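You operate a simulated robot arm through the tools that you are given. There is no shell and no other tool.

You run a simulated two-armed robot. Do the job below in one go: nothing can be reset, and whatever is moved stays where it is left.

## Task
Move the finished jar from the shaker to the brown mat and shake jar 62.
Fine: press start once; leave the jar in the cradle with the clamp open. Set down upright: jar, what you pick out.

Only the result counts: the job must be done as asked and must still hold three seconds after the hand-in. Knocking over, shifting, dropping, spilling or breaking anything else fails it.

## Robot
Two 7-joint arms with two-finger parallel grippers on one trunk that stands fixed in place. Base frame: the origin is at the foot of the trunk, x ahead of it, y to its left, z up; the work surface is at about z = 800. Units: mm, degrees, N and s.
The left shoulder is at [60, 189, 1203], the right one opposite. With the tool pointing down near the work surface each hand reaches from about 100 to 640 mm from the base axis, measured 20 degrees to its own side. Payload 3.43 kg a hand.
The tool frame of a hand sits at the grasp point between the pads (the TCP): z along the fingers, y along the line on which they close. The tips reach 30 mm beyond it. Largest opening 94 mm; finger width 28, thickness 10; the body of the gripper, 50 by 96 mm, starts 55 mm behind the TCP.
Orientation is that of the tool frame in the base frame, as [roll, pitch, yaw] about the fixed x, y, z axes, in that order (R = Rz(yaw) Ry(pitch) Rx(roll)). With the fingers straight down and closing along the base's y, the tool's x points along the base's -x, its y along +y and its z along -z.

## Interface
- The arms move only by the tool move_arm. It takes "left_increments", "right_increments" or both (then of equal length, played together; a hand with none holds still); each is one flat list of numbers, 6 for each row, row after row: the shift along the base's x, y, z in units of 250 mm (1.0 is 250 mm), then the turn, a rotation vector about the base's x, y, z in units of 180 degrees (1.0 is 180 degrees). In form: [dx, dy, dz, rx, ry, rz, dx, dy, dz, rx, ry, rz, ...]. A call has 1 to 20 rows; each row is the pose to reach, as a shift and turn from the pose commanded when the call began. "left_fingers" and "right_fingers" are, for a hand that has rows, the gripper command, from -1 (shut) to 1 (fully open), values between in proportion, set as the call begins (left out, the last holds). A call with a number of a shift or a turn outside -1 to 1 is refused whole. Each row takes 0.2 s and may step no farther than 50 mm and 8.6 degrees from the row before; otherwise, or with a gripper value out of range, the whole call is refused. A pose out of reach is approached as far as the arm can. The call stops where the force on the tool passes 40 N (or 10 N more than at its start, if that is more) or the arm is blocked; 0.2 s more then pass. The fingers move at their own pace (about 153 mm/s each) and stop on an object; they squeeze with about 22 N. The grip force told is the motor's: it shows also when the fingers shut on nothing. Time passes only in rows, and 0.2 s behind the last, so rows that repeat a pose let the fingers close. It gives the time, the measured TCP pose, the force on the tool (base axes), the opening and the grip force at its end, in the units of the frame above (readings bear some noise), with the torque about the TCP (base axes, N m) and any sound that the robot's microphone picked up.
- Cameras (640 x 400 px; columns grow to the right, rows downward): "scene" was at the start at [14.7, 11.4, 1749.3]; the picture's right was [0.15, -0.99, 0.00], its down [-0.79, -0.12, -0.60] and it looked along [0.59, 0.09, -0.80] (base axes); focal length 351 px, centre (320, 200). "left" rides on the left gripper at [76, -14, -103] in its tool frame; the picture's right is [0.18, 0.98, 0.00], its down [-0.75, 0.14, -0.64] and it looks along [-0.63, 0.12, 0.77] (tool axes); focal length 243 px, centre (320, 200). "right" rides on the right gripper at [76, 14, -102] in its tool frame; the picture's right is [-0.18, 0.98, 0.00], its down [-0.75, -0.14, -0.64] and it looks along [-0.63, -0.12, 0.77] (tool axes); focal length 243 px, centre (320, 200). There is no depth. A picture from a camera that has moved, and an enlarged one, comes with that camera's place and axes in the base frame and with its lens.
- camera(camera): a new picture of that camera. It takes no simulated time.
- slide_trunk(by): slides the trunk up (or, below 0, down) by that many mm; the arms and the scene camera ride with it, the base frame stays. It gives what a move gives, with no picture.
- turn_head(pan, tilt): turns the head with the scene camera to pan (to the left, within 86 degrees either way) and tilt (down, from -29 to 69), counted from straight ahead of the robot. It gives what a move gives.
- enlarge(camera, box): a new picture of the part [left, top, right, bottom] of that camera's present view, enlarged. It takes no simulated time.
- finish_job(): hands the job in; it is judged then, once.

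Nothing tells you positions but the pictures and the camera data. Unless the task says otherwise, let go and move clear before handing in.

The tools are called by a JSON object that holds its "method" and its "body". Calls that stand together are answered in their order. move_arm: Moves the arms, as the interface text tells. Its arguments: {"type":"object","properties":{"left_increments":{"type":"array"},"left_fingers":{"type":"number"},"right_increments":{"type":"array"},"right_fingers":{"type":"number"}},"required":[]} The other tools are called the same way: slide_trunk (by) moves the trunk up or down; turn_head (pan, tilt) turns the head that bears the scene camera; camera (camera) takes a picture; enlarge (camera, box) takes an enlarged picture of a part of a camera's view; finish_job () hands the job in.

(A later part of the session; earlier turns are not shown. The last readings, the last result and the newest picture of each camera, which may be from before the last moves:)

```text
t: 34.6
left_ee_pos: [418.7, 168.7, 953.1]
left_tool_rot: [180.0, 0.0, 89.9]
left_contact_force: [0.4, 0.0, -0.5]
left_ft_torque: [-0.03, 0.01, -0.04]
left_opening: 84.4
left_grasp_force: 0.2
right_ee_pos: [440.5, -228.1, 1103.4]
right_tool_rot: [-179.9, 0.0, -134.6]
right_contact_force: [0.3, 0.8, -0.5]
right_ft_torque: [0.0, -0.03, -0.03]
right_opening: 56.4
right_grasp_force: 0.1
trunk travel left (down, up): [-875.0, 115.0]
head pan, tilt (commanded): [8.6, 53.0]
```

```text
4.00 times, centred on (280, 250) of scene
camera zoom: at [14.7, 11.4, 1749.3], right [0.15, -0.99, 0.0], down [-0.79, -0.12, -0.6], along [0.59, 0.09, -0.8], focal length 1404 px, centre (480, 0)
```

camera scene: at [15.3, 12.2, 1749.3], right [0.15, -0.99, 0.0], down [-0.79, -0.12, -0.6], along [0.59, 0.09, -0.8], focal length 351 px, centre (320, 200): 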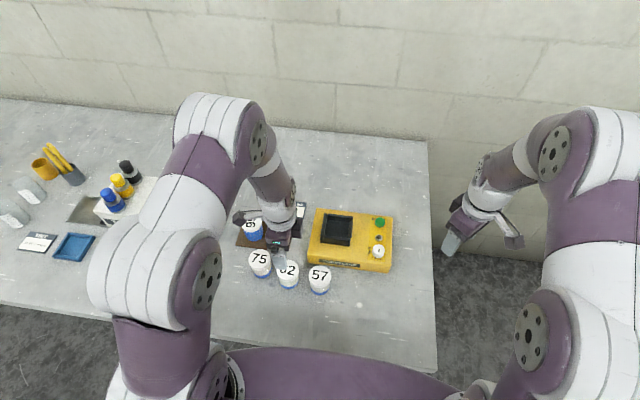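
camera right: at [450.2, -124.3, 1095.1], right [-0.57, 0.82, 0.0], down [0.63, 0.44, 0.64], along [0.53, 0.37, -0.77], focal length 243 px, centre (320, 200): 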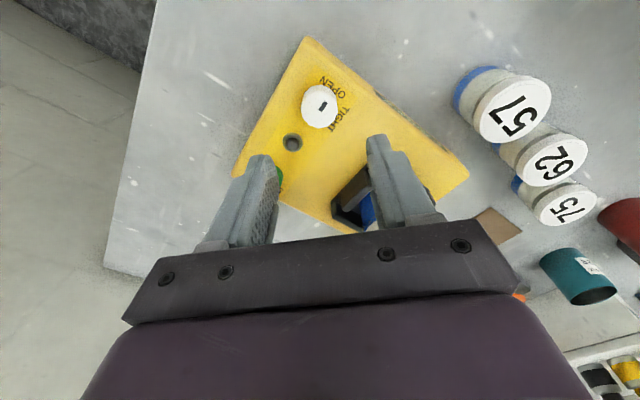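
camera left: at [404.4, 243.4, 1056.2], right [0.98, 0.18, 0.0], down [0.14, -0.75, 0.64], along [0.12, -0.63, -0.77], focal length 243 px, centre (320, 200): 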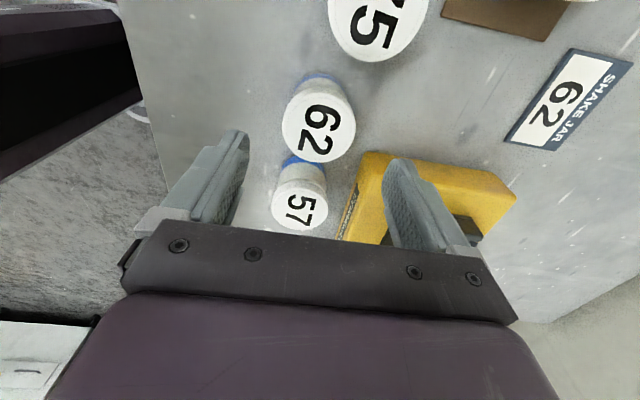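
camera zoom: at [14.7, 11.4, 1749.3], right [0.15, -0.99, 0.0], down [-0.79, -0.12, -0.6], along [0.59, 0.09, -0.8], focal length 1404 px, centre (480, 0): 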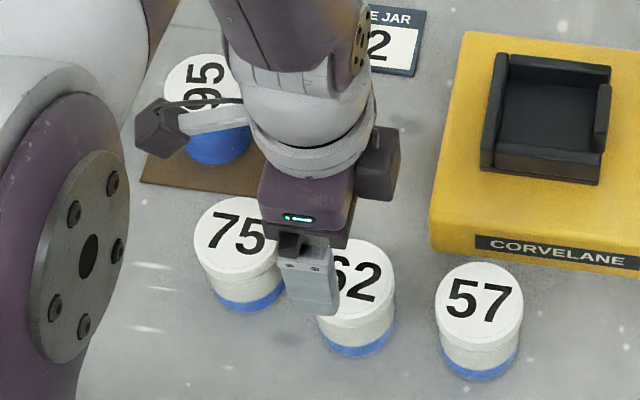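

Comparing lid edges across views puts jar 62 at about (418.4, 163.3), lid top z ≈ 874, lid height ≈ 11 mm. I need to grip the lid only, so TCP z ≈ 896. I'll shift y by -4, lower to about 900 and check.

{"method": "move_arm", "body": {"left_increments": [0, -0.016, -0.05, 0, 0, 0, 0, -0.016, -0.15, 0, 0, 0, 0, -0.016, -0.212, 0, 0, 0, 0, -0.016, -0.212, 0, 0, 0]}}

{"method": "enlarge", "body": {"camera": "left", "box": [200, 90, 440, 250]}}

{"method": "enlarge", "body": {"camera": "scene", "box": [245, 230, 345, 310]}}

```text
t: 35.6
left_ee_pos: [421.1, 162.5, 901.4]
left_tool_rot: [-180.0, 0.0, 90.0]
left_contact_force: [0.0, -1.3, -0.1]
left_ft_torque: [0.0, 0.01, 0.01]
left_opening: 84.2
left_grasp_force: 0.0
right_ee_pos: [440.2, -229.5, 1103.6]
right_tool_rot: [-179.8, 0.0, -134.5]
right_contact_force: [0.6, 0.2, 0.8]
right_ft_torque: [-0.01, 0.01, 0.0]
right_opening: 56.5
right_grasp_force: 0.1
trunk travel left (down, up): [-875.0, 115.0]
head pan, tilt (commanded): [8.6, 53.0]
```

```text
2.50 times, centred on (320, 170) of left
camera zoom: at [405.9, 238.4, 1003.7], right [0.98, 0.18, 0.0], down [0.14, -0.75, 0.64], along [0.12, -0.63, -0.77], focal length 606 px, centre (320, 275)
```

zoom: 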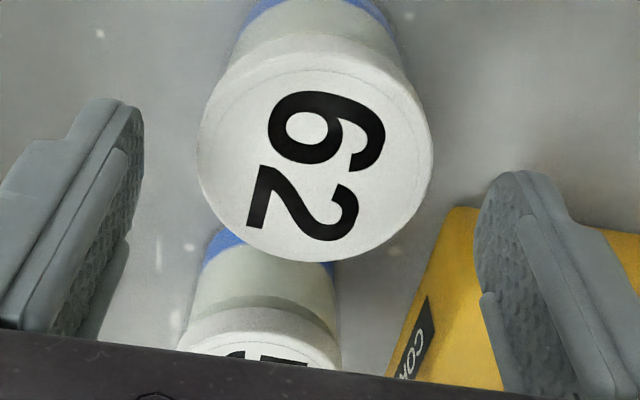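

```text
5.00 times, centred on (295, 270) of scene
camera zoom: at [14.5, 11.2, 1749.4], right [0.15, -0.99, 0.0], down [-0.79, -0.12, -0.6], along [0.59, 0.09, -0.8], focal length 1755 px, centre (445, -150)
```

zoom: 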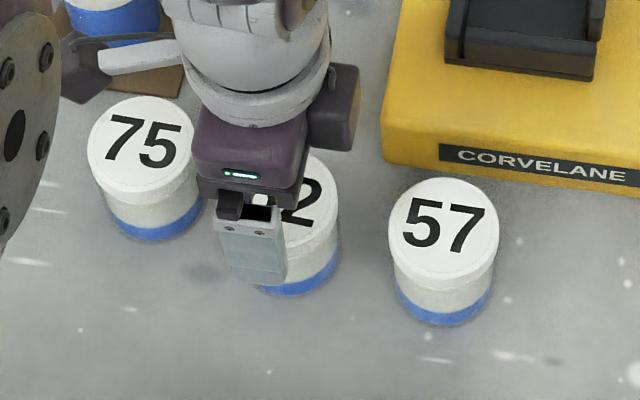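

The lid is centred to within about 1 mm, with its top about 25.6 mm below the TCP. I'll lower 4.5 mm, giving ~9 mm of overlap on the lid, and close.

{"method": "move_arm", "body": {"left_increments": [-0.004, 0.002, -0.018, 0, 0, 0, -0.004, 0.002, -0.018, 0, 0, 0]}}

{"method": "move_arm", "body": {"left_increments": [0, 0, 0, 0, 0, 0, 0, 0, 0, 0, 0, 0, 0, 0, 0, 0, 0, 0], "left_fingers": -1}}

{"method": "enlarge", "body": {"camera": "left", "box": [200, 90, 440, 250]}}

{"method": "enlarge", "body": {"camera": "scene", "box": [245, 230, 345, 310]}}

```text
t: 36.2
left_ee_pos: [418.4, 163.8, 895.9]
left_tool_rot: [-180.0, 0.0, 89.9]
left_contact_force: [-0.1, -0.1, 0.0]
left_ft_torque: [0.01, 0.03, 0.02]
left_opening: 84.6
left_grasp_force: 0.1
right_ee_pos: [440.2, -227.9, 1104.4]
right_tool_rot: [-179.9, 0.1, -134.4]
right_contact_force: [0.3, -0.1, -0.3]
right_ft_torque: [0.02, -0.03, -0.02]
right_opening: 56.6
right_grasp_force: 0.1
trunk travel left (down, up): [-875.0, 115.0]
head pan, tilt (commanded): [8.6, 53.0]
```

```text
t: 37.0
left_ee_pos: [418.4, 164.0, 896.9]
left_tool_rot: [-179.9, 0.0, 89.9]
left_contact_force: [-0.1, 0.7, -0.3]
left_ft_torque: [-0.02, -0.04, 0.01]
left_opening: 57.7
left_grasp_force: 22.1
right_ee_pos: [440.7, -227.3, 1103.2]
right_tool_rot: [-179.9, 0.0, -134.4]
right_contact_force: [0.6, -0.1, 0.1]
right_ft_torque: [-0.02, 0.04, -0.01]
right_opening: 56.3
right_grasp_force: 0.1
trunk travel left (down, up): [-875.0, 115.0]
head pan, tilt (commanded): [8.6, 53.0]
```

```text
2.50 times, centred on (320, 170) of left
camera zoom: at [404.6, 238.8, 999.0], right [0.98, 0.18, 0.0], down [0.14, -0.75, 0.64], along [0.12, -0.63, -0.77], focal length 606 px, centre (320, 275)
```

zoom: 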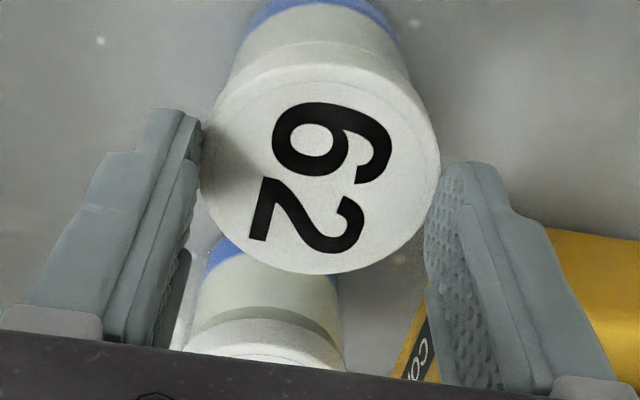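

```text
5.00 times, centred on (295, 270) of scene
camera zoom: at [14.9, 11.3, 1749.3], right [0.15, -0.99, 0.0], down [-0.79, -0.12, -0.6], along [0.59, 0.09, -0.8], focal length 1755 px, centre (445, -150)
```

zoom: 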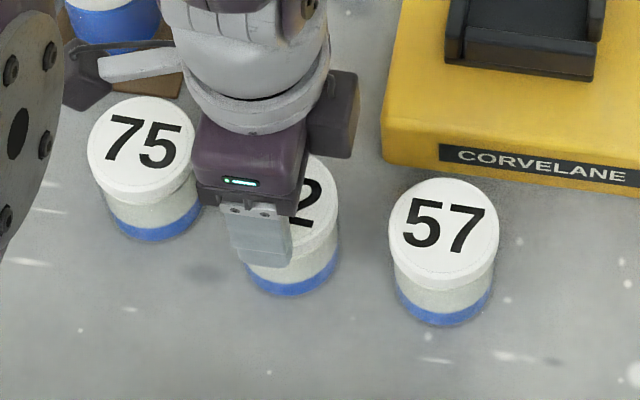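

The lid is gripped at 57.7 mm. I'll lift gently and check for slip.

{"method": "move_arm", "body": {"left_increments": [0, 0, 0.015, 0, 0, 0, 0, 0, 0.04, 0, 0, 0, 0, 0, 0.08, 0, 0, 0, 0, 0, 0.1, 0, 0, 0]}}

{"method": "enlarge", "body": {"camera": "left", "box": [200, 90, 440, 250]}}

{"method": "enlarge", "body": {"camera": "scene", "box": [245, 230, 345, 310]}}

```text
t: 38.0
left_ee_pos: [416.7, 165.0, 922.5]
left_tool_rot: [180.0, -0.1, 90.0]
left_contact_force: [-0.4, -0.2, -1.6]
left_ft_torque: [0.01, -0.03, 0.01]
left_opening: 57.8
left_grasp_force: 22.4
right_ee_pos: [439.6, -227.6, 1103.9]
right_tool_rot: [-179.8, 0.0, -134.5]
right_contact_force: [0.0, 0.0, 1.1]
right_ft_torque: [0.01, 0.01, 0.0]
right_opening: 56.6
right_grasp_force: 0.1
trunk travel left (down, up): [-875.0, 115.0]
head pan, tilt (commanded): [8.6, 53.0]
```

```text
2.50 times, centred on (320, 170) of left
camera zoom: at [402.5, 239.6, 1023.9], right [0.98, 0.18, 0.0], down [0.14, -0.75, 0.64], along [0.12, -0.63, -0.77], focal length 606 px, centre (320, 275)
```

zoom: 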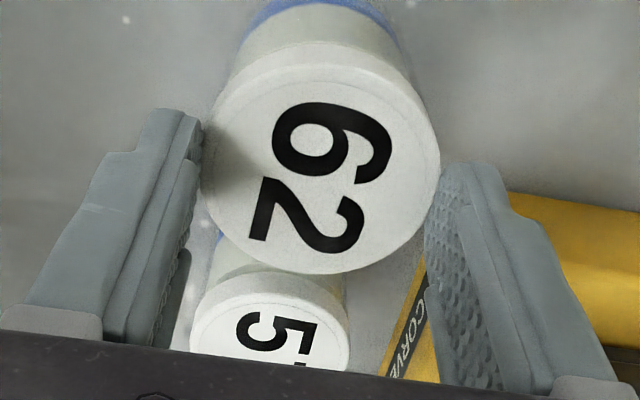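

```text
5.00 times, centred on (295, 270) of scene
camera zoom: at [14.8, 11.4, 1749.3], right [0.15, -0.99, 0.0], down [-0.79, -0.12, -0.6], along [0.59, 0.09, -0.8], focal length 1755 px, centre (445, -150)
```

zoom: 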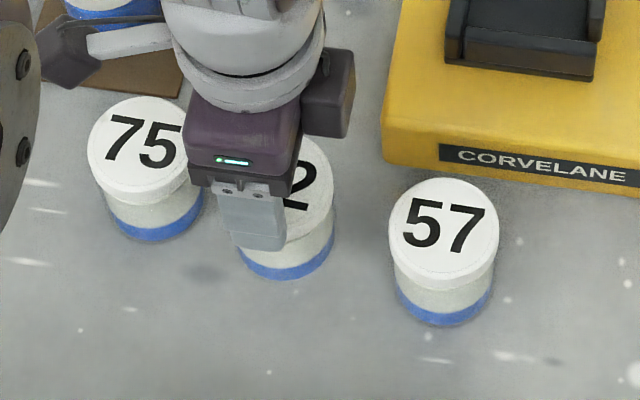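

No slip; the jar is centred in the hand. I'll raise it and carry it above the cradle.

{"method": "move_arm", "body": {"left_increments": [0, 0, 0.1, 0, 0, 0, 0, 0, 0.24, 0, 0, 0, 0, 0, 0.38, 0, 0, 0, 0, 0, 0.52, 0, 0, 0, 0.03, -0.024, 0.52, 0, 0, 0, 0.11, -0.089, 0.52, 0, 0, 0, 0.2, -0.162, 0.52, 0, 0, 0, 0.29, -0.235, 0.52, 0, 0, 0, 0.38, -0.308, 0.52, 0, 0, 0, 0.47, -0.38, 0.52, 0, 0, 0, 0.55, -0.445, 0.52, 0, 0, 0, 0.593, -0.48, 0.52, 0, 0, 0, 0.593, -0.48, 0.52, 0, 0, 0]}}

{"method": "camera", "body": {"camera": "left"}}

{"method": "enlarge", "body": {"camera": "left", "box": [220, 20, 420, 220]}}

{"method": "enlarge", "body": {"camera": "scene", "box": [295, 160, 395, 260]}}

```text
t: 40.8
left_ee_pos: [566.7, 44.5, 1053.5]
left_tool_rot: [-179.9, 0.1, 90.1]
left_contact_force: [0.9, 0.2, -1.6]
left_ft_torque: [-0.08, 0.01, -0.01]
left_opening: 57.7
left_grasp_force: 21.8
right_ee_pos: [439.2, -228.6, 1103.2]
right_tool_rot: [-179.9, 0.0, -134.4]
right_contact_force: [0.0, 0.4, -0.5]
right_ft_torque: [-0.01, 0.02, -0.01]
right_opening: 56.3
right_grasp_force: 0.1
trunk travel left (down, up): [-875.0, 115.0]
head pan, tilt (commanded): [8.6, 53.0]
```

```text
taken
camera left: at [552.1, 120.5, 1155.1], right [0.98, 0.18, 0.0], down [0.14, -0.75, 0.64], along [0.12, -0.63, -0.77], focal length 243 px, centre (320, 200)
```

left: 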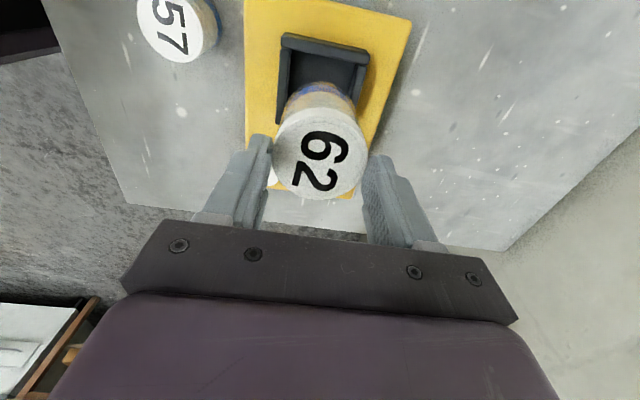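

```text
2.00 times, centred on (320, 120) of left
camera zoom: at [552.1, 120.5, 1155.1], right [0.98, 0.18, 0.0], down [0.14, -0.75, 0.64], along [0.12, -0.63, -0.77], focal length 485 px, centre (320, 360)
```

zoom: 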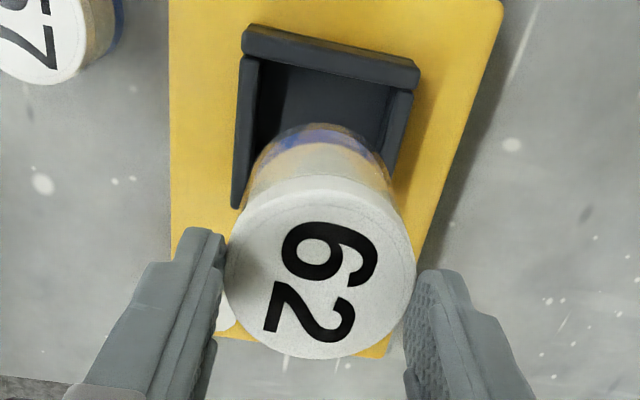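

```text
4.00 times, centred on (345, 210) of scene
camera zoom: at [14.7, 11.5, 1749.3], right [0.15, -0.99, 0.0], down [-0.79, -0.12, -0.6], along [0.59, 0.09, -0.8], focal length 1404 px, centre (220, 160)
```

zoom: 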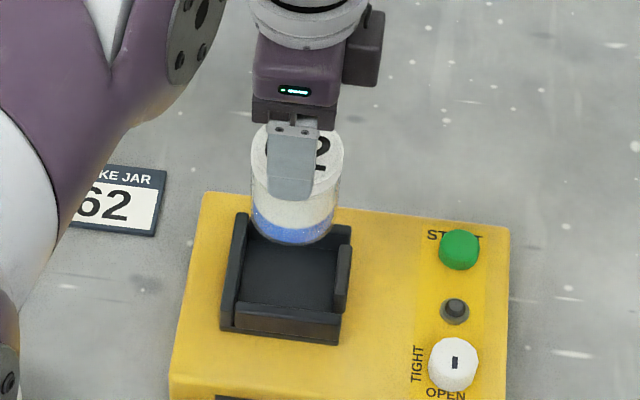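

{"method": "enlarge", "body": {"camera": "left", "box": [265, 25, 385, 130]}}

{"method": "enlarge", "body": {"camera": "scene", "box": [320, 190, 390, 260]}}

```text
3.81 times, centred on (325, 78) of left
camera zoom: at [552.1, 120.5, 1155.1], right [0.98, 0.18, 0.0], down [0.14, -0.75, 0.64], along [0.12, -0.63, -0.77], focal length 924 px, centre (301, 667)
```

zoom: 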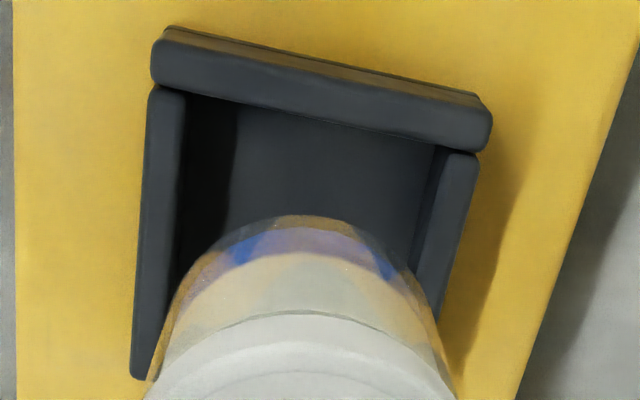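

```text
5.71 times, centred on (355, 225) of scene
camera zoom: at [14.7, 11.5, 1749.3], right [0.15, -0.99, 0.0], down [-0.79, -0.12, -0.6], along [0.59, 0.09, -0.8], focal length 2006 px, centre (120, 57)
```

zoom: 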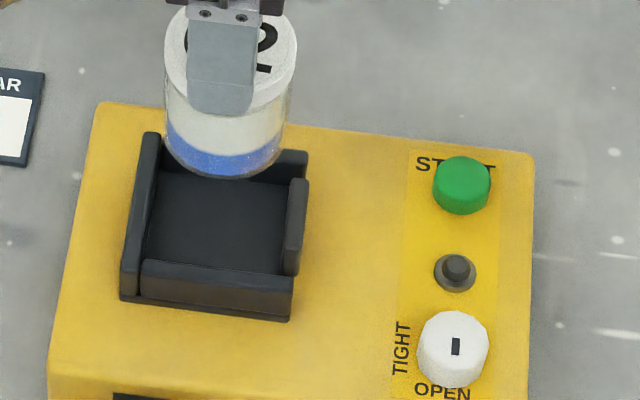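

The cavity centre in x is about 2.3 mm towards -x from the jar; y is fine. I'll correct and descend until the jar bottom is just above the walls.

{"method": "move_arm", "body": {"left_increments": [-0.009, -0.002, -0.03, 0, 0, 0, -0.009, -0.002, -0.1, 0, 0, 0, -0.009, -0.002, -0.18, 0, 0, 0, -0.009, -0.002, -0.24, 0, 0, 0, -0.009, -0.002, -0.26, 0, 0, 0, -0.009, -0.002, -0.26, 0, 0, 0]}}

{"method": "enlarge", "body": {"camera": "left", "box": [240, 20, 400, 140]}}

{"method": "enlarge", "body": {"camera": "scene", "box": [310, 190, 380, 250]}}

```text
t: 42.2
left_ee_pos: [563.4, 43.5, 987.1]
left_tool_rot: [180.0, 0.1, 90.1]
left_contact_force: [0.0, 0.1, -1.7]
left_ft_torque: [-0.01, 0.0, -0.02]
left_opening: 57.7
left_grasp_force: 22.2
right_ee_pos: [440.2, -228.1, 1104.1]
right_tool_rot: [-179.9, 0.0, -134.5]
right_contact_force: [0.0, -1.3, -0.3]
right_ft_torque: [-0.02, -0.01, 0.03]
right_opening: 56.3
right_grasp_force: 0.0
trunk travel left (down, up): [-875.0, 115.0]
head pan, tilt (commanded): [8.6, 53.0]
```

```text
3.33 times, centred on (320, 80) of left
camera zoom: at [549.2, 118.4, 1090.1], right [0.98, 0.18, 0.0], down [0.14, -0.75, 0.64], along [0.12, -0.63, -0.77], focal length 809 px, centre (320, 600)
```

zoom: 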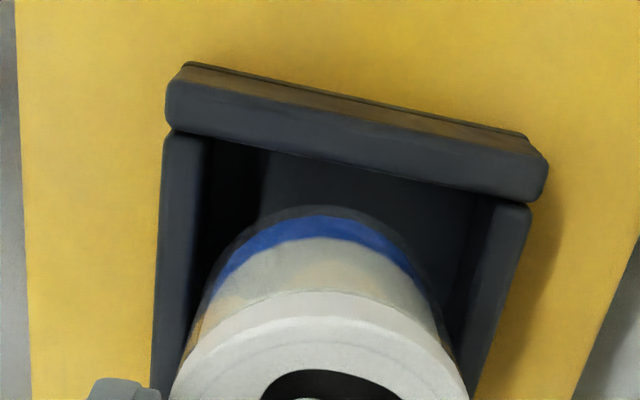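

```text
6.67 times, centred on (345, 220) of scene
camera zoom: at [15.1, 11.3, 1749.3], right [0.15, -0.99, 0.0], down [-0.79, -0.12, -0.6], along [0.59, 0.09, -0.8], focal length 2341 px, centre (153, 67)
```

zoom: 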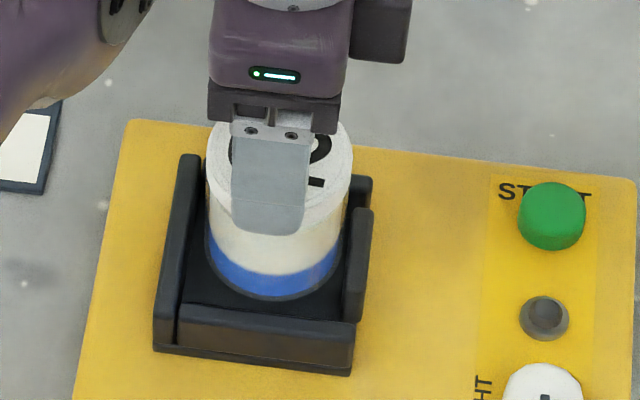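

The jar bottom is just above the wall tops; clearances suggest +1.5 mm in x. I'll adjust and lower into the cavity gradually.

{"method": "move_arm", "body": {"left_increments": [0.006, 0, 0, 0, 0, 0, 0.006, 0, -0.02, 0, 0, 0, 0.006, 0, -0.04, 0, 0, 0, 0.006, 0, -0.06, 0, 0, 0, 0.006, 0, -0.06, 0, 0, 0]}}

{"method": "enlarge", "body": {"camera": "left", "box": [240, 20, 400, 140]}}

{"method": "enlarge", "body": {"camera": "scene", "box": [310, 190, 380, 250]}}

```text
t: 43.4
left_ee_pos: [565.4, 42.5, 972.4]
left_tool_rot: [-179.9, 0.0, 90.0]
left_contact_force: [0.0, 0.0, -2.0]
left_ft_torque: [-0.02, 0.01, 0.03]
left_opening: 57.7
left_grasp_force: 22.4
right_ee_pos: [441.6, -228.3, 1103.0]
right_tool_rot: [-179.9, 0.0, -134.6]
right_contact_force: [0.0, -0.6, 0.2]
right_ft_torque: [0.02, 0.04, 0.03]
right_opening: 56.4
right_grasp_force: 0.1
trunk travel left (down, up): [-875.0, 115.0]
head pan, tilt (commanded): [8.6, 53.0]
```

```text
3.33 times, centred on (320, 80) of left
camera zoom: at [550.9, 119.1, 1074.5], right [0.98, 0.18, 0.0], down [0.14, -0.75, 0.64], along [0.12, -0.63, -0.77], focal length 809 px, centre (320, 600)
```

zoom: 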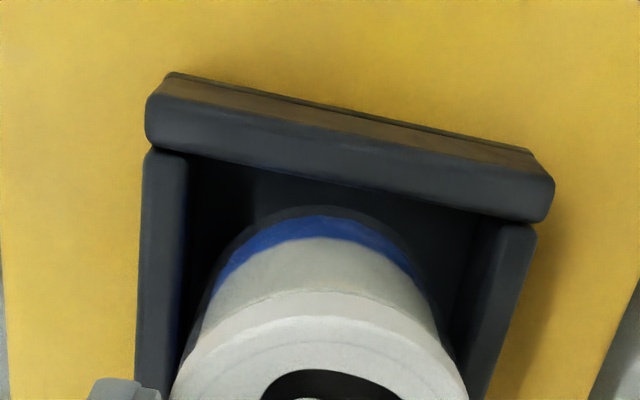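

```text
6.67 times, centred on (345, 220) of scene
camera zoom: at [15.1, 11.3, 1749.3], right [0.15, -0.99, 0.0], down [-0.79, -0.12, -0.6], along [0.59, 0.09, -0.8], focal length 2341 px, centre (153, 67)
```

zoom: 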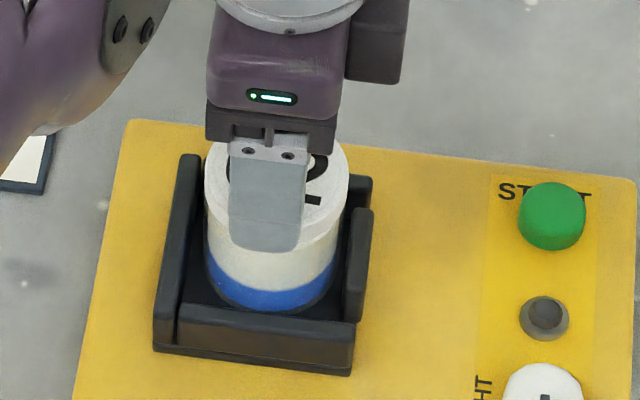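

It's centred in x with no contact. I'll continue down.

{"method": "move_arm", "body": {"left_increments": [0, 0, -0.016, 0, 0, 0, 0, 0, -0.032, 0, 0, 0, 0, 0, -0.032, 0, 0, 0]}}

{"method": "move_arm", "body": {"left_increments": [0, 0, -0.012, 0, 0, 0, 0, 0, -0.012, 0, 0, 0]}}

{"method": "enlarge", "body": {"camera": "scene", "box": [310, 190, 380, 250]}}

```text
t: 44.2
left_ee_pos: [565.8, 41.8, 964.0]
left_tool_rot: [179.9, 0.0, 90.0]
left_contact_force: [-0.3, -0.2, -1.9]
left_ft_torque: [0.0, -0.03, 0.04]
left_opening: 57.5
left_grasp_force: 21.7
right_ee_pos: [439.8, -228.4, 1103.3]
right_tool_rot: [-180.0, 0.0, -134.5]
right_contact_force: [0.4, 0.1, 0.0]
right_ft_torque: [-0.04, -0.01, -0.02]
right_opening: 56.4
right_grasp_force: 0.1
trunk travel left (down, up): [-875.0, 115.0]
head pan, tilt (commanded): [8.6, 53.0]
```

```text
t: 44.8
left_ee_pos: [565.0, 43.5, 962.0]
left_tool_rot: [179.9, 0.0, 90.0]
left_contact_force: [-0.5, -0.4, 4.2]
left_ft_torque: [0.06, 0.12, 0.04]
left_opening: 57.4
left_grasp_force: 21.7
right_ee_pos: [439.6, -227.9, 1102.8]
right_tool_rot: [-179.9, -0.1, -134.5]
right_contact_force: [-0.4, -0.2, 0.1]
right_ft_torque: [-0.01, -0.03, -0.04]
right_opening: 56.5
right_grasp_force: 0.2
trunk travel left (down, up): [-875.0, 115.0]
head pan, tilt (commanded): [8.6, 53.0]
```

```text
6.67 times, centred on (345, 220) of scene
camera zoom: at [14.0, 11.1, 1749.5], right [0.15, -0.99, 0.0], down [-0.79, -0.12, -0.6], along [0.59, 0.09, -0.8], focal length 2341 px, centre (153, 67)
```

zoom: 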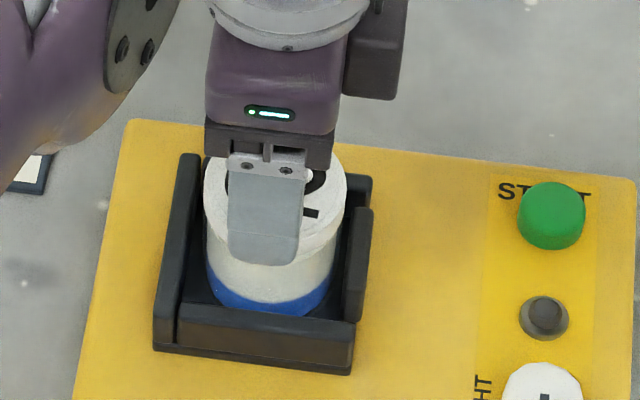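

Contact is felt at TCP z ≈ 961. I'll check in the pictures that the jar rests on the floor and not on a wall edge.

{"method": "enlarge", "body": {"camera": "left", "box": [220, 30, 420, 210]}}

{"method": "enlarge", "body": {"camera": "scene", "box": [322, 205, 362, 245]}}

{"method": "move_arm", "body": {"left_increments": [0, 0, -0.006, 0, 0, 0, 0, 0, -0.006, 0, 0, 0]}}

```text
2.22 times, centred on (320, 120) of left
camera zoom: at [550.8, 119.3, 1064.1], right [0.98, 0.18, 0.0], down [0.14, -0.75, 0.64], along [0.12, -0.63, -0.77], focal length 539 px, centre (320, 378)
```

zoom: 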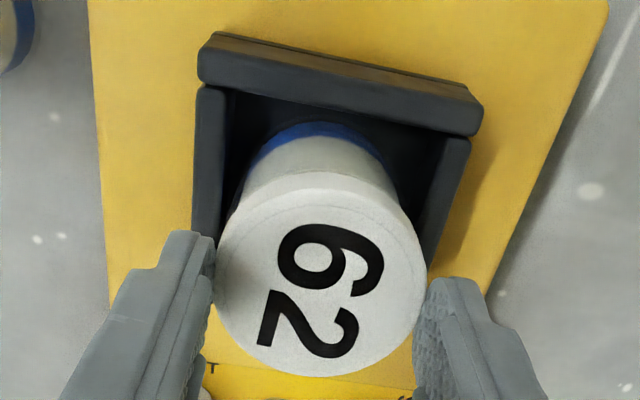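

```text
10.00 times, centred on (342, 225) of scene
camera zoom: at [14.0, 11.1, 1749.5], right [0.15, -0.99, 0.0], down [-0.79, -0.12, -0.6], along [0.59, 0.09, -0.8], focal length 3511 px, centre (100, -50)
```

zoom: 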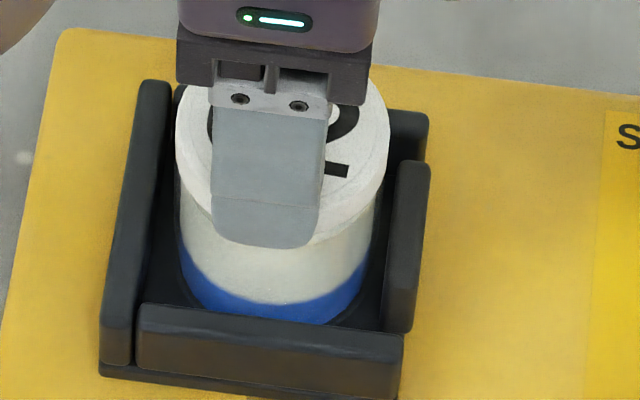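

```text
t: 45.4
left_ee_pos: [565.2, 43.2, 962.3]
left_tool_rot: [179.7, 0.0, 90.0]
left_contact_force: [-0.1, 1.4, 19.5]
left_ft_torque: [0.2, 0.13, 0.05]
left_opening: 57.5
left_grasp_force: 21.8
right_ee_pos: [438.8, -227.5, 1103.6]
right_tool_rot: [-180.0, 0.1, -134.4]
right_contact_force: [-0.3, -0.1, 0.4]
right_ft_torque: [0.04, -0.01, 0.0]
right_opening: 56.3
right_grasp_force: 0.1
trunk travel left (down, up): [-875.0, 115.0]
head pan, tilt (commanded): [8.6, 53.0]
```

Firm contact with even gaps, so it stands on the cradle floor. I'll relieve the load and release.

{"method": "move_arm", "body": {"left_increments": [0, 0, 0.012, 0, 0, 0, 0, 0, 0.012, 0, 0, 0]}}

{"method": "move_arm", "body": {"left_increments": [0, 0, 0, 0, 0, 0, 0, 0, 0, 0, 0, 0], "left_fingers": 0.8}}

{"method": "enlarge", "body": {"camera": "left", "box": [220, 30, 420, 210]}}

{"method": "enlarge", "body": {"camera": "scene", "box": [322, 205, 362, 245]}}

```text
t: 46.0
left_ee_pos: [563.2, 44.3, 960.9]
left_tool_rot: [-179.9, 0.0, 90.0]
left_contact_force: [1.4, 0.5, 4.1]
left_ft_torque: [-0.04, -0.25, 0.04]
left_opening: 57.7
left_grasp_force: 21.8
right_ee_pos: [440.3, -228.1, 1103.3]
right_tool_rot: [-179.9, 0.0, -134.5]
right_contact_force: [-0.7, -0.6, 0.3]
right_ft_torque: [-0.02, 0.01, -0.03]
right_opening: 56.5
right_grasp_force: 0.0
trunk travel left (down, up): [-875.0, 115.0]
head pan, tilt (commanded): [8.6, 53.0]
```

```text
t: 46.6
left_ee_pos: [564.7, 43.1, 962.4]
left_tool_rot: [-180.0, 0.0, 90.0]
left_contact_force: [-0.3, 0.2, 0.0]
left_ft_torque: [0.02, -0.02, 0.02]
left_opening: 84.9
left_grasp_force: 0.0
right_ee_pos: [441.1, -229.2, 1103.9]
right_tool_rot: [-179.9, 0.1, -134.5]
right_contact_force: [-0.6, 0.0, -0.4]
right_ft_torque: [0.02, 0.02, 0.01]
right_opening: 56.3
right_grasp_force: 0.2
trunk travel left (down, up): [-875.0, 115.0]
head pan, tilt (commanded): [8.6, 53.0]
```

```text
2.22 times, centred on (320, 120) of left
camera zoom: at [550.0, 119.1, 1064.5], right [0.98, 0.18, 0.0], down [0.14, -0.75, 0.64], along [0.12, -0.63, -0.77], focal length 539 px, centre (320, 378)
```

zoom: 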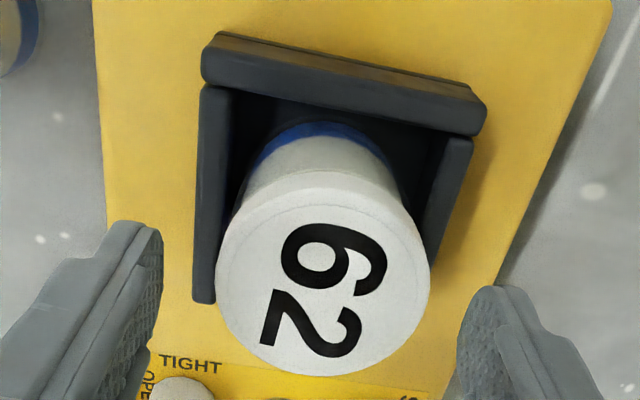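

```text
10.00 times, centred on (342, 225) of scene
camera zoom: at [14.5, 11.3, 1749.3], right [0.15, -0.99, 0.0], down [-0.79, -0.12, -0.6], along [0.59, 0.09, -0.8], focal length 3511 px, centre (100, -50)
```

zoom: 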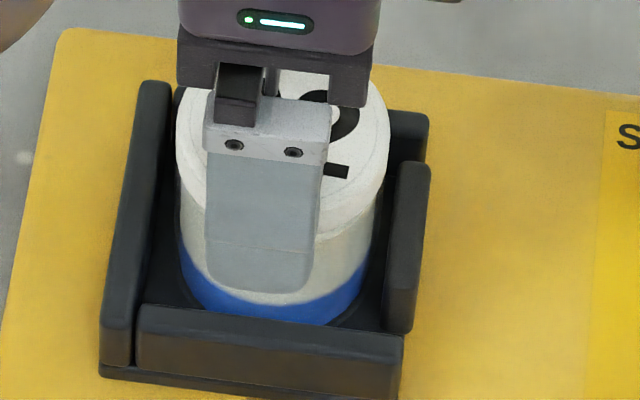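

Jar 62 stands in the cradle. I'll lift the left hand straight up and withdraw it to the left.

{"method": "move_arm", "body": {"left_increments": [0, 0, 0.08, 0, 0, 0, 0, 0, 0.24, 0, 0, 0, 0, 0, 0.4, 0, 0, 0, 0, 0, 0.56, 0, 0, 0, -0.04, 0.15, 0.6, 0, 0, 0, -0.09, 0.33, 0.6, 0, 0, 0, -0.14, 0.51, 0.6, 0, 0, 0, -0.19, 0.69, 0.6, 0, 0, 0, -0.24, 0.85, 0.6, 0, 0, 0]}}

{"method": "enlarge", "body": {"camera": "scene", "box": [225, 185, 425, 310]}}

{"method": "camera", "body": {"camera": "scene"}}

```text
t: 48.6
left_ee_pos: [500.1, 256.1, 1114.1]
left_tool_rot: [180.0, 0.2, 90.0]
left_contact_force: [-0.3, 0.0, 0.7]
left_ft_torque: [0.01, 0.03, 0.04]
left_opening: 84.6
left_grasp_force: 0.0
right_ee_pos: [439.8, -227.7, 1103.9]
right_tool_rot: [-179.9, 0.0, -134.5]
right_contact_force: [-0.8, 0.6, 0.1]
right_ft_torque: [0.0, -0.01, -0.02]
right_opening: 56.3
right_grasp_force: 0.0
trunk travel left (down, up): [-875.0, 115.0]
head pan, tilt (commanded): [8.6, 53.0]
```

```text
3.20 times, centred on (325, 248) of scene
camera zoom: at [13.9, 13.2, 1749.3], right [0.15, -0.99, 0.0], down [-0.79, -0.12, -0.6], along [0.6, 0.09, -0.8], focal length 1124 px, centre (304, 48)
```

zoom: 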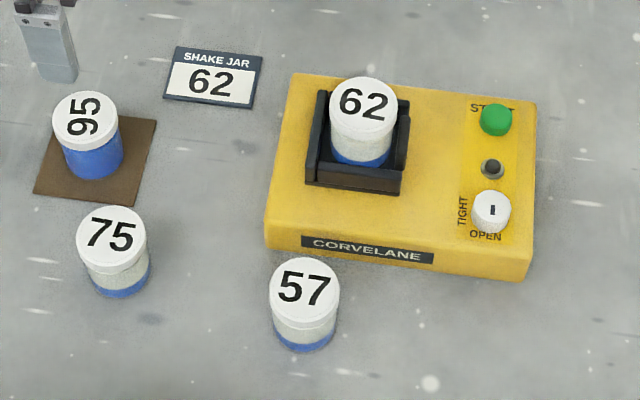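

```text
taken
camera scene: at [13.9, 13.2, 1749.3], right [0.15, -0.99, 0.0], down [-0.79, -0.12, -0.6], along [0.6, 0.09, -0.8], focal length 351 px, centre (320, 200)
```

scene: 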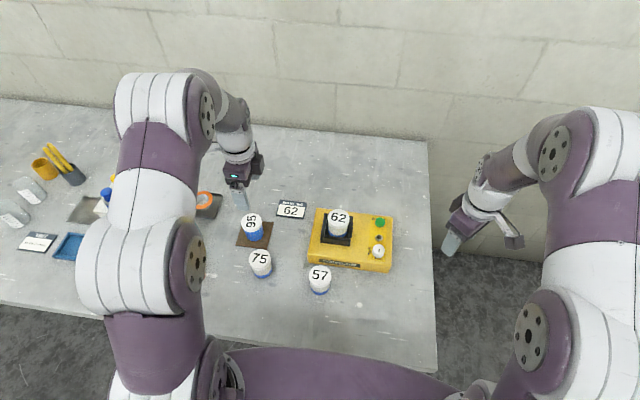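

Everything is in place. Next the right hand returns above the knob to tighten the clamp, turning -90°.

{"method": "move_arm", "body": {"right_increments": [0.06, 0.12, -0.086, 0, 0, 0, 0.12, 0.24, -0.172, 0, 0, 0, 0.18, 0.36, -0.258, 0, 0, 0, 0.24, 0.48, -0.344, 0, 0, 0, 0.3, 0.6, -0.43, 0, 0, 0, 0.3, 0.6, -0.5, 0, 0, 0, 0.3, 0.6, -0.5, 0, 0, 0]}}

{"method": "camera", "body": {"camera": "right"}}

{"method": "enlarge", "body": {"camera": "right", "box": [240, 60, 400, 160]}}

```text
t: 50.2
left_ee_pos: [501.0, 254.3, 1114.2]
left_tool_rot: [179.9, 0.1, 90.0]
left_contact_force: [-0.6, 0.3, 0.4]
left_ft_torque: [0.03, 0.0, -0.01]
left_opening: 84.8
left_grasp_force: 0.1
right_ee_pos: [516.6, -80.7, 977.4]
right_tool_rot: [-179.9, -0.1, -134.5]
right_contact_force: [-1.0, 0.0, -0.3]
right_ft_torque: [0.0, 0.0, 0.01]
right_opening: 56.3
right_grasp_force: 0.0
trunk travel left (down, up): [-875.0, 115.0]
head pan, tilt (commanded): [8.6, 53.0]
```

```text
taken
camera right: at [454.1, -124.1, 1078.1], right [-0.57, 0.82, 0.0], down [0.63, 0.44, 0.64], along [0.53, 0.37, -0.77], focal length 243 px, centre (320, 200)
```

right: 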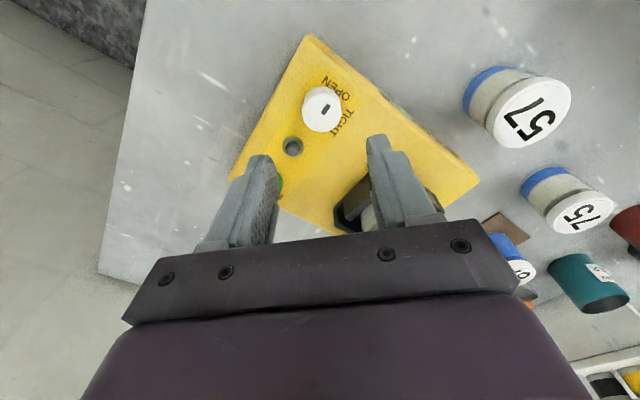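

```text
4.00 times, centred on (320, 110) of right
camera zoom: at [454.1, -124.1, 1078.1], right [-0.57, 0.82, 0.0], down [0.63, 0.44, 0.64], along [0.53, 0.37, -0.77], focal length 970 px, centre (320, 560)
```

zoom: 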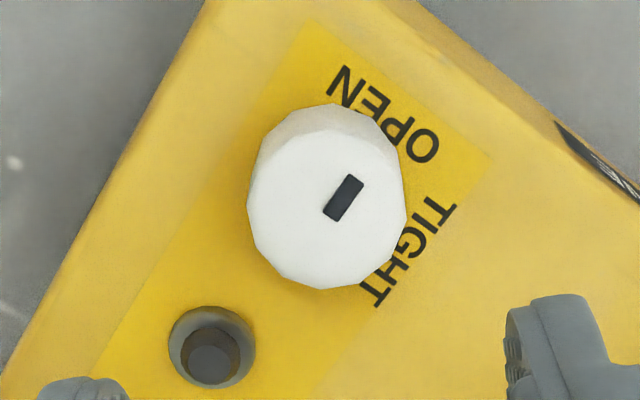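

I'm well centred over the knob (about 1 mm correction). I'll lower and grip it.

{"method": "move_arm", "body": {"right_increments": [-0.005, 0.001, -0.12, 0, 0, 0, -0.005, 0.001, -0.24, 0, 0, 0, -0.005, 0.001, -0.338, 0, 0, 0, -0.005, 0.001, -0.338, 0, 0, 0]}}

{"method": "move_arm", "body": {"right_increments": [0, 0, 0, 0, 0, 0, 0, 0, 0, 0, 0, 0, 0, 0, 0, 0, 0, 0], "right_fingers": -1}}

{"method": "enlarge", "body": {"camera": "right", "box": [220, 80, 420, 205]}}

```text
t: 51.2
left_ee_pos: [502.1, 254.4, 1113.2]
left_tool_rot: [-180.0, 0.0, 90.1]
left_contact_force: [-0.1, 1.0, -0.7]
left_ft_torque: [-0.05, -0.03, 0.01]
left_opening: 84.6
left_grasp_force: 0.0
right_ee_pos: [512.0, -76.8, 893.4]
right_tool_rot: [-179.9, 0.0, -134.5]
right_contact_force: [0.0, 0.3, -0.2]
right_ft_torque: [-0.01, -0.02, 0.02]
right_opening: 56.2
right_grasp_force: 0.0
trunk travel left (down, up): [-875.0, 115.0]
head pan, tilt (commanded): [8.6, 53.0]
```

```text
t: 52.0
left_ee_pos: [502.5, 252.3, 1113.4]
left_tool_rot: [-180.0, 0.0, 90.0]
left_contact_force: [0.1, 0.1, 0.0]
left_ft_torque: [0.0, -0.02, 0.0]
left_opening: 84.7
left_grasp_force: 0.2
right_ee_pos: [515.1, -80.3, 892.9]
right_tool_rot: [-179.9, 0.3, -134.5]
right_contact_force: [11.1, -15.2, 4.3]
right_ft_torque: [-0.97, -0.24, -0.1]
right_opening: 32.5
right_grasp_force: 45.4
trunk travel left (down, up): [-875.0, 115.0]
head pan, tilt (commanded): [8.6, 53.0]
```

```text
3.20 times, centred on (320, 142) of right
camera zoom: at [451.5, -124.2, 995.9], right [-0.57, 0.82, 0.0], down [0.63, 0.44, 0.64], along [0.53, 0.37, -0.76], focal length 776 px, centre (320, 384)
```

zoom: 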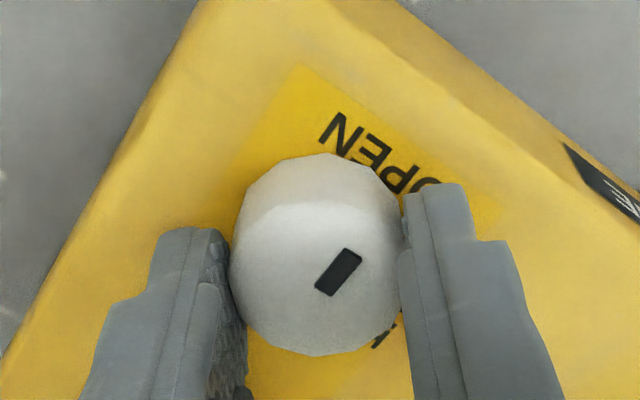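

Gripping shows a ~19 N side load, meaning I'm about 2.9 mm off along the closing line. I'll shift the commanded pose by (+1.7, -2.3) and turn the first 45° towards TIGHT.

{"method": "move_arm", "body": {"right_increments": [0.007, -0.009, 0, 0, 0, 0, 0.007, -0.009, 0, 0, 0, -0.045, 0.007, -0.009, 0, 0, 0, -0.09, 0.007, -0.009, 0, 0, 0, -0.135, 0.007, -0.009, 0, 0, 0, -0.18, 0.007, -0.009, 0, 0, 0, -0.225]}}

{"method": "enlarge", "body": {"camera": "right", "box": [220, 80, 420, 205]}}

{"method": "enlarge", "body": {"camera": "scene", "box": [305, 195, 425, 275]}}

```text
t: 53.4
left_ee_pos: [500.8, 255.6, 1115.4]
left_tool_rot: [179.8, 0.1, 90.0]
left_contact_force: [0.0, 0.3, 0.3]
left_ft_torque: [0.01, 0.01, 0.02]
left_opening: 84.6
left_grasp_force: 0.0
right_ee_pos: [515.6, -79.5, 892.9]
right_tool_rot: [-179.9, 0.3, -175.1]
right_contact_force: [5.7, 4.7, 30.0]
right_ft_torque: [0.12, 0.74, -0.02]
right_opening: 32.7
right_grasp_force: 45.2
trunk travel left (down, up): [-875.0, 115.0]
head pan, tilt (commanded): [8.6, 53.0]
```

```text
3.20 times, centred on (320, 142) of right
camera zoom: at [437.7, -72.1, 995.6], right [0.1, 1.0, 0.0], down [0.76, -0.08, 0.65], along [0.64, -0.06, -0.76], focal length 776 px, centre (320, 384)
```

zoom: 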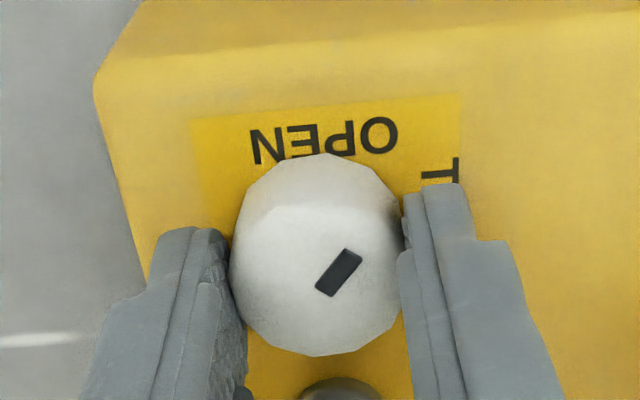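

```text
5.00 times, centred on (365, 235) of scene
camera zoom: at [11.9, 13.1, 1749.6], right [0.15, -0.99, 0.0], down [-0.79, -0.12, -0.6], along [0.6, 0.09, -0.8], focal length 1755 px, centre (95, 25)
```

zoom: 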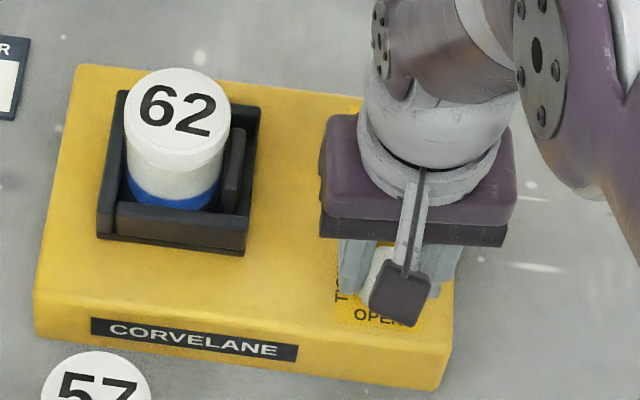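

The knob has turned about 40° with the jaw closing. The vertical load is 30 N, so I'll raise the hand a little and continue to TIGHT.

{"method": "move_arm", "body": {"right_increments": [0, 0, 0.012, 0, 0, 0, 0, 0, 0.012, 0, 0, -0.045, 0, 0, 0.012, 0, 0, -0.09, 0, 0, 0.012, 0, 0, -0.135, 0, 0, 0.012, 0, 0, -0.18]}}

{"method": "enlarge", "body": {"camera": "right", "box": [220, 80, 420, 205]}}

{"method": "enlarge", "body": {"camera": "scene", "box": [305, 195, 425, 275]}}

```text
t: 54.6
left_ee_pos: [502.6, 257.0, 1114.1]
left_tool_rot: [-179.9, 0.1, 90.0]
left_contact_force: [0.6, 0.7, 0.0]
left_ft_torque: [0.01, 0.02, 0.0]
left_opening: 84.6
left_grasp_force: 0.1
right_ee_pos: [514.8, -80.6, 893.6]
right_tool_rot: [-179.9, -0.1, 152.5]
right_contact_force: [1.7, 10.1, -1.7]
right_ft_torque: [0.13, -0.99, 0.01]
right_opening: 32.7
right_grasp_force: 45.4
trunk travel left (down, up): [-875.0, 115.0]
head pan, tilt (commanded): [8.6, 53.0]
```

```text
3.20 times, centred on (320, 142) of right
camera zoom: at [454.8, -32.0, 996.1], right [0.62, 0.79, 0.0], down [0.61, -0.47, 0.64], along [0.5, -0.4, -0.77], focal length 776 px, centre (320, 384)
```

zoom: 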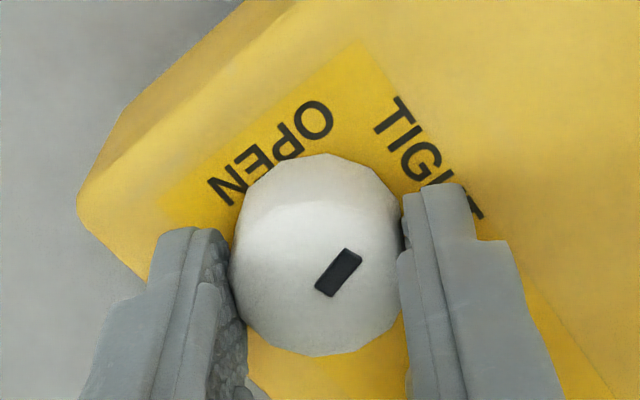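

```text
5.00 times, centred on (365, 235) of scene
camera zoom: at [15.3, 13.5, 1749.2], right [0.15, -0.99, 0.0], down [-0.79, -0.12, -0.6], along [0.59, 0.09, -0.8], focal length 1755 px, centre (95, 25)
```

zoom: 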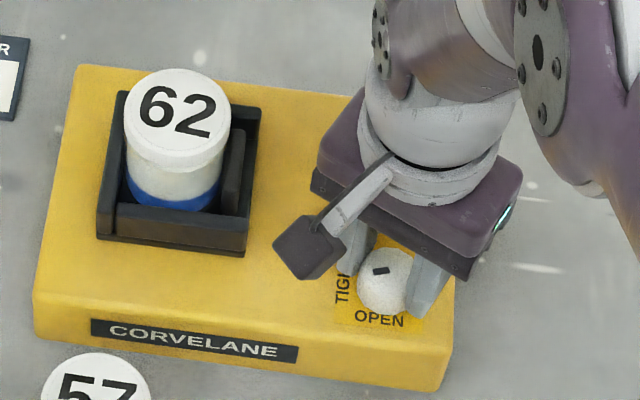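

About 73° done with low forces; I'll turn the last ~18°.

{"method": "move_arm", "body": {"right_increments": [0, 0, 0, 0, 0, -0.035, 0, 0, 0, 0, 0, -0.07, 0, 0, 0, 0, 0, -0.1, 0, 0, 0, 0, 0, -0.1]}}

{"method": "enlarge", "body": {"camera": "right", "box": [220, 80, 420, 205]}}

{"method": "enlarge", "body": {"camera": "scene", "box": [305, 195, 425, 275]}}

```text
t: 55.6
left_ee_pos: [501.7, 256.5, 1113.0]
left_tool_rot: [-180.0, 0.1, 90.1]
left_contact_force: [0.7, -0.5, 0.5]
left_ft_torque: [-0.02, -0.02, 0.02]
left_opening: 84.6
left_grasp_force: 0.1
right_ee_pos: [515.2, -79.6, 893.1]
right_tool_rot: [-179.8, 0.0, 134.6]
right_contact_force: [-2.7, 8.2, -4.2]
right_ft_torque: [0.3, 0.37, 0.43]
right_opening: 32.7
right_grasp_force: 44.8
trunk travel left (down, up): [-875.0, 115.0]
head pan, tilt (commanded): [8.6, 53.0]
```

```text
3.20 times, centred on (320, 142) of right
camera zoom: at [472.4, -15.7, 996.0], right [0.83, 0.56, 0.0], down [0.43, -0.63, 0.64], along [0.36, -0.53, -0.77], focal length 776 px, centre (320, 384)
```

zoom: 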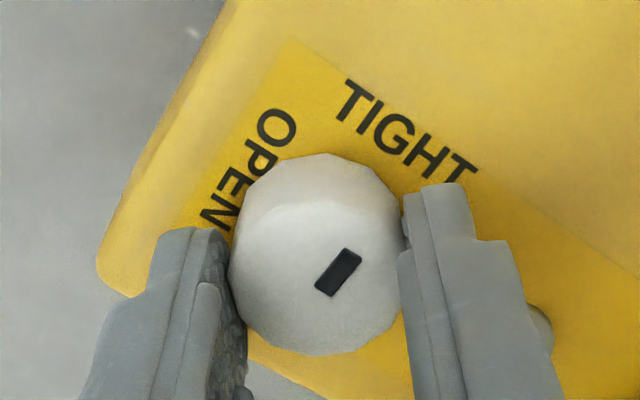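

```text
5.00 times, centred on (365, 235) of scene
camera zoom: at [14.8, 13.1, 1749.3], right [0.15, -0.99, 0.0], down [-0.79, -0.12, -0.6], along [0.59, 0.09, -0.8], focal length 1755 px, centre (95, 25)
```

zoom: 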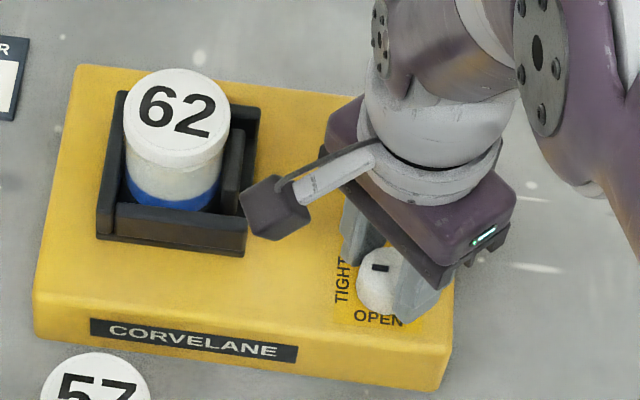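

The torque shows the stop at TIGHT. I'll release, lift and check the mark and the clamp.

{"method": "move_arm", "body": {"right_increments": [0, 0, 0, 0, 0, 0, 0, 0, 0, 0, 0, 0, 0, 0, 0.1, 0, 0, 0, 0, 0, 0.25, 0, 0, 0, 0, 0, 0.36, 0, 0, 0], "right_fingers": 0.2}}

{"method": "enlarge", "body": {"camera": "scene", "box": [305, 195, 425, 275]}}

{"method": "camera", "body": {"camera": "right"}}

```text
t: 56.8
left_ee_pos: [501.8, 254.4, 1113.4]
left_tool_rot: [-179.9, 0.0, 90.0]
left_contact_force: [0.0, -0.3, 0.1]
left_ft_torque: [0.03, 0.03, 0.02]
left_opening: 84.7
left_grasp_force: 0.0
right_ee_pos: [515.1, -81.7, 983.8]
right_tool_rot: [-180.0, -0.1, 134.6]
right_contact_force: [-0.2, -0.6, 0.8]
right_ft_torque: [0.02, -0.01, 0.02]
right_opening: 56.6
right_grasp_force: 0.1
trunk travel left (down, up): [-875.0, 115.0]
head pan, tilt (commanded): [8.6, 53.0]
```

```text
5.00 times, centred on (365, 235) of scene
camera zoom: at [14.3, 11.7, 1749.3], right [0.15, -0.99, 0.0], down [-0.79, -0.12, -0.6], along [0.59, 0.09, -0.8], focal length 1755 px, centre (95, 25)
```

zoom: 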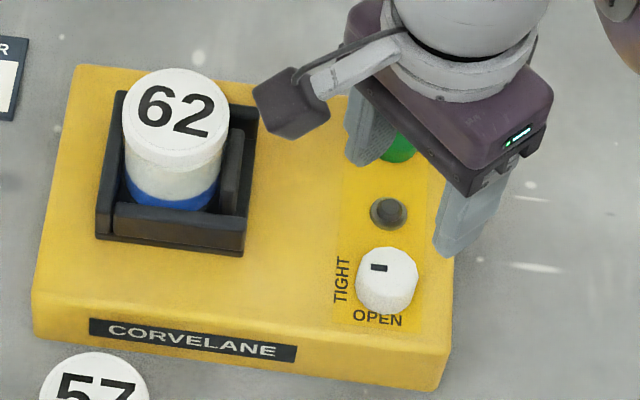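

```text
taken
camera right: at [472.3, -16.4, 1086.2], right [0.83, 0.56, 0.0], down [0.43, -0.63, 0.64], along [0.36, -0.53, -0.77], focal length 243 px, centre (320, 200)
```

right: 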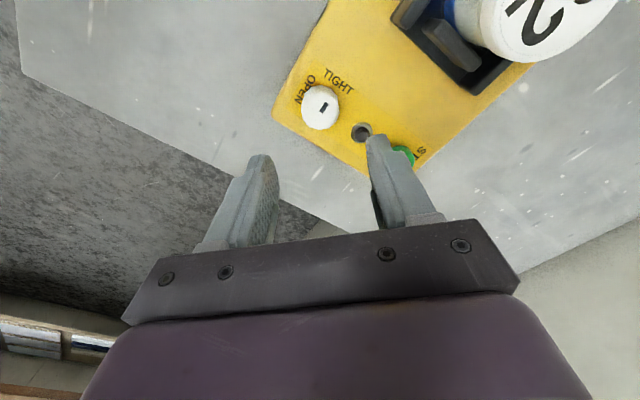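

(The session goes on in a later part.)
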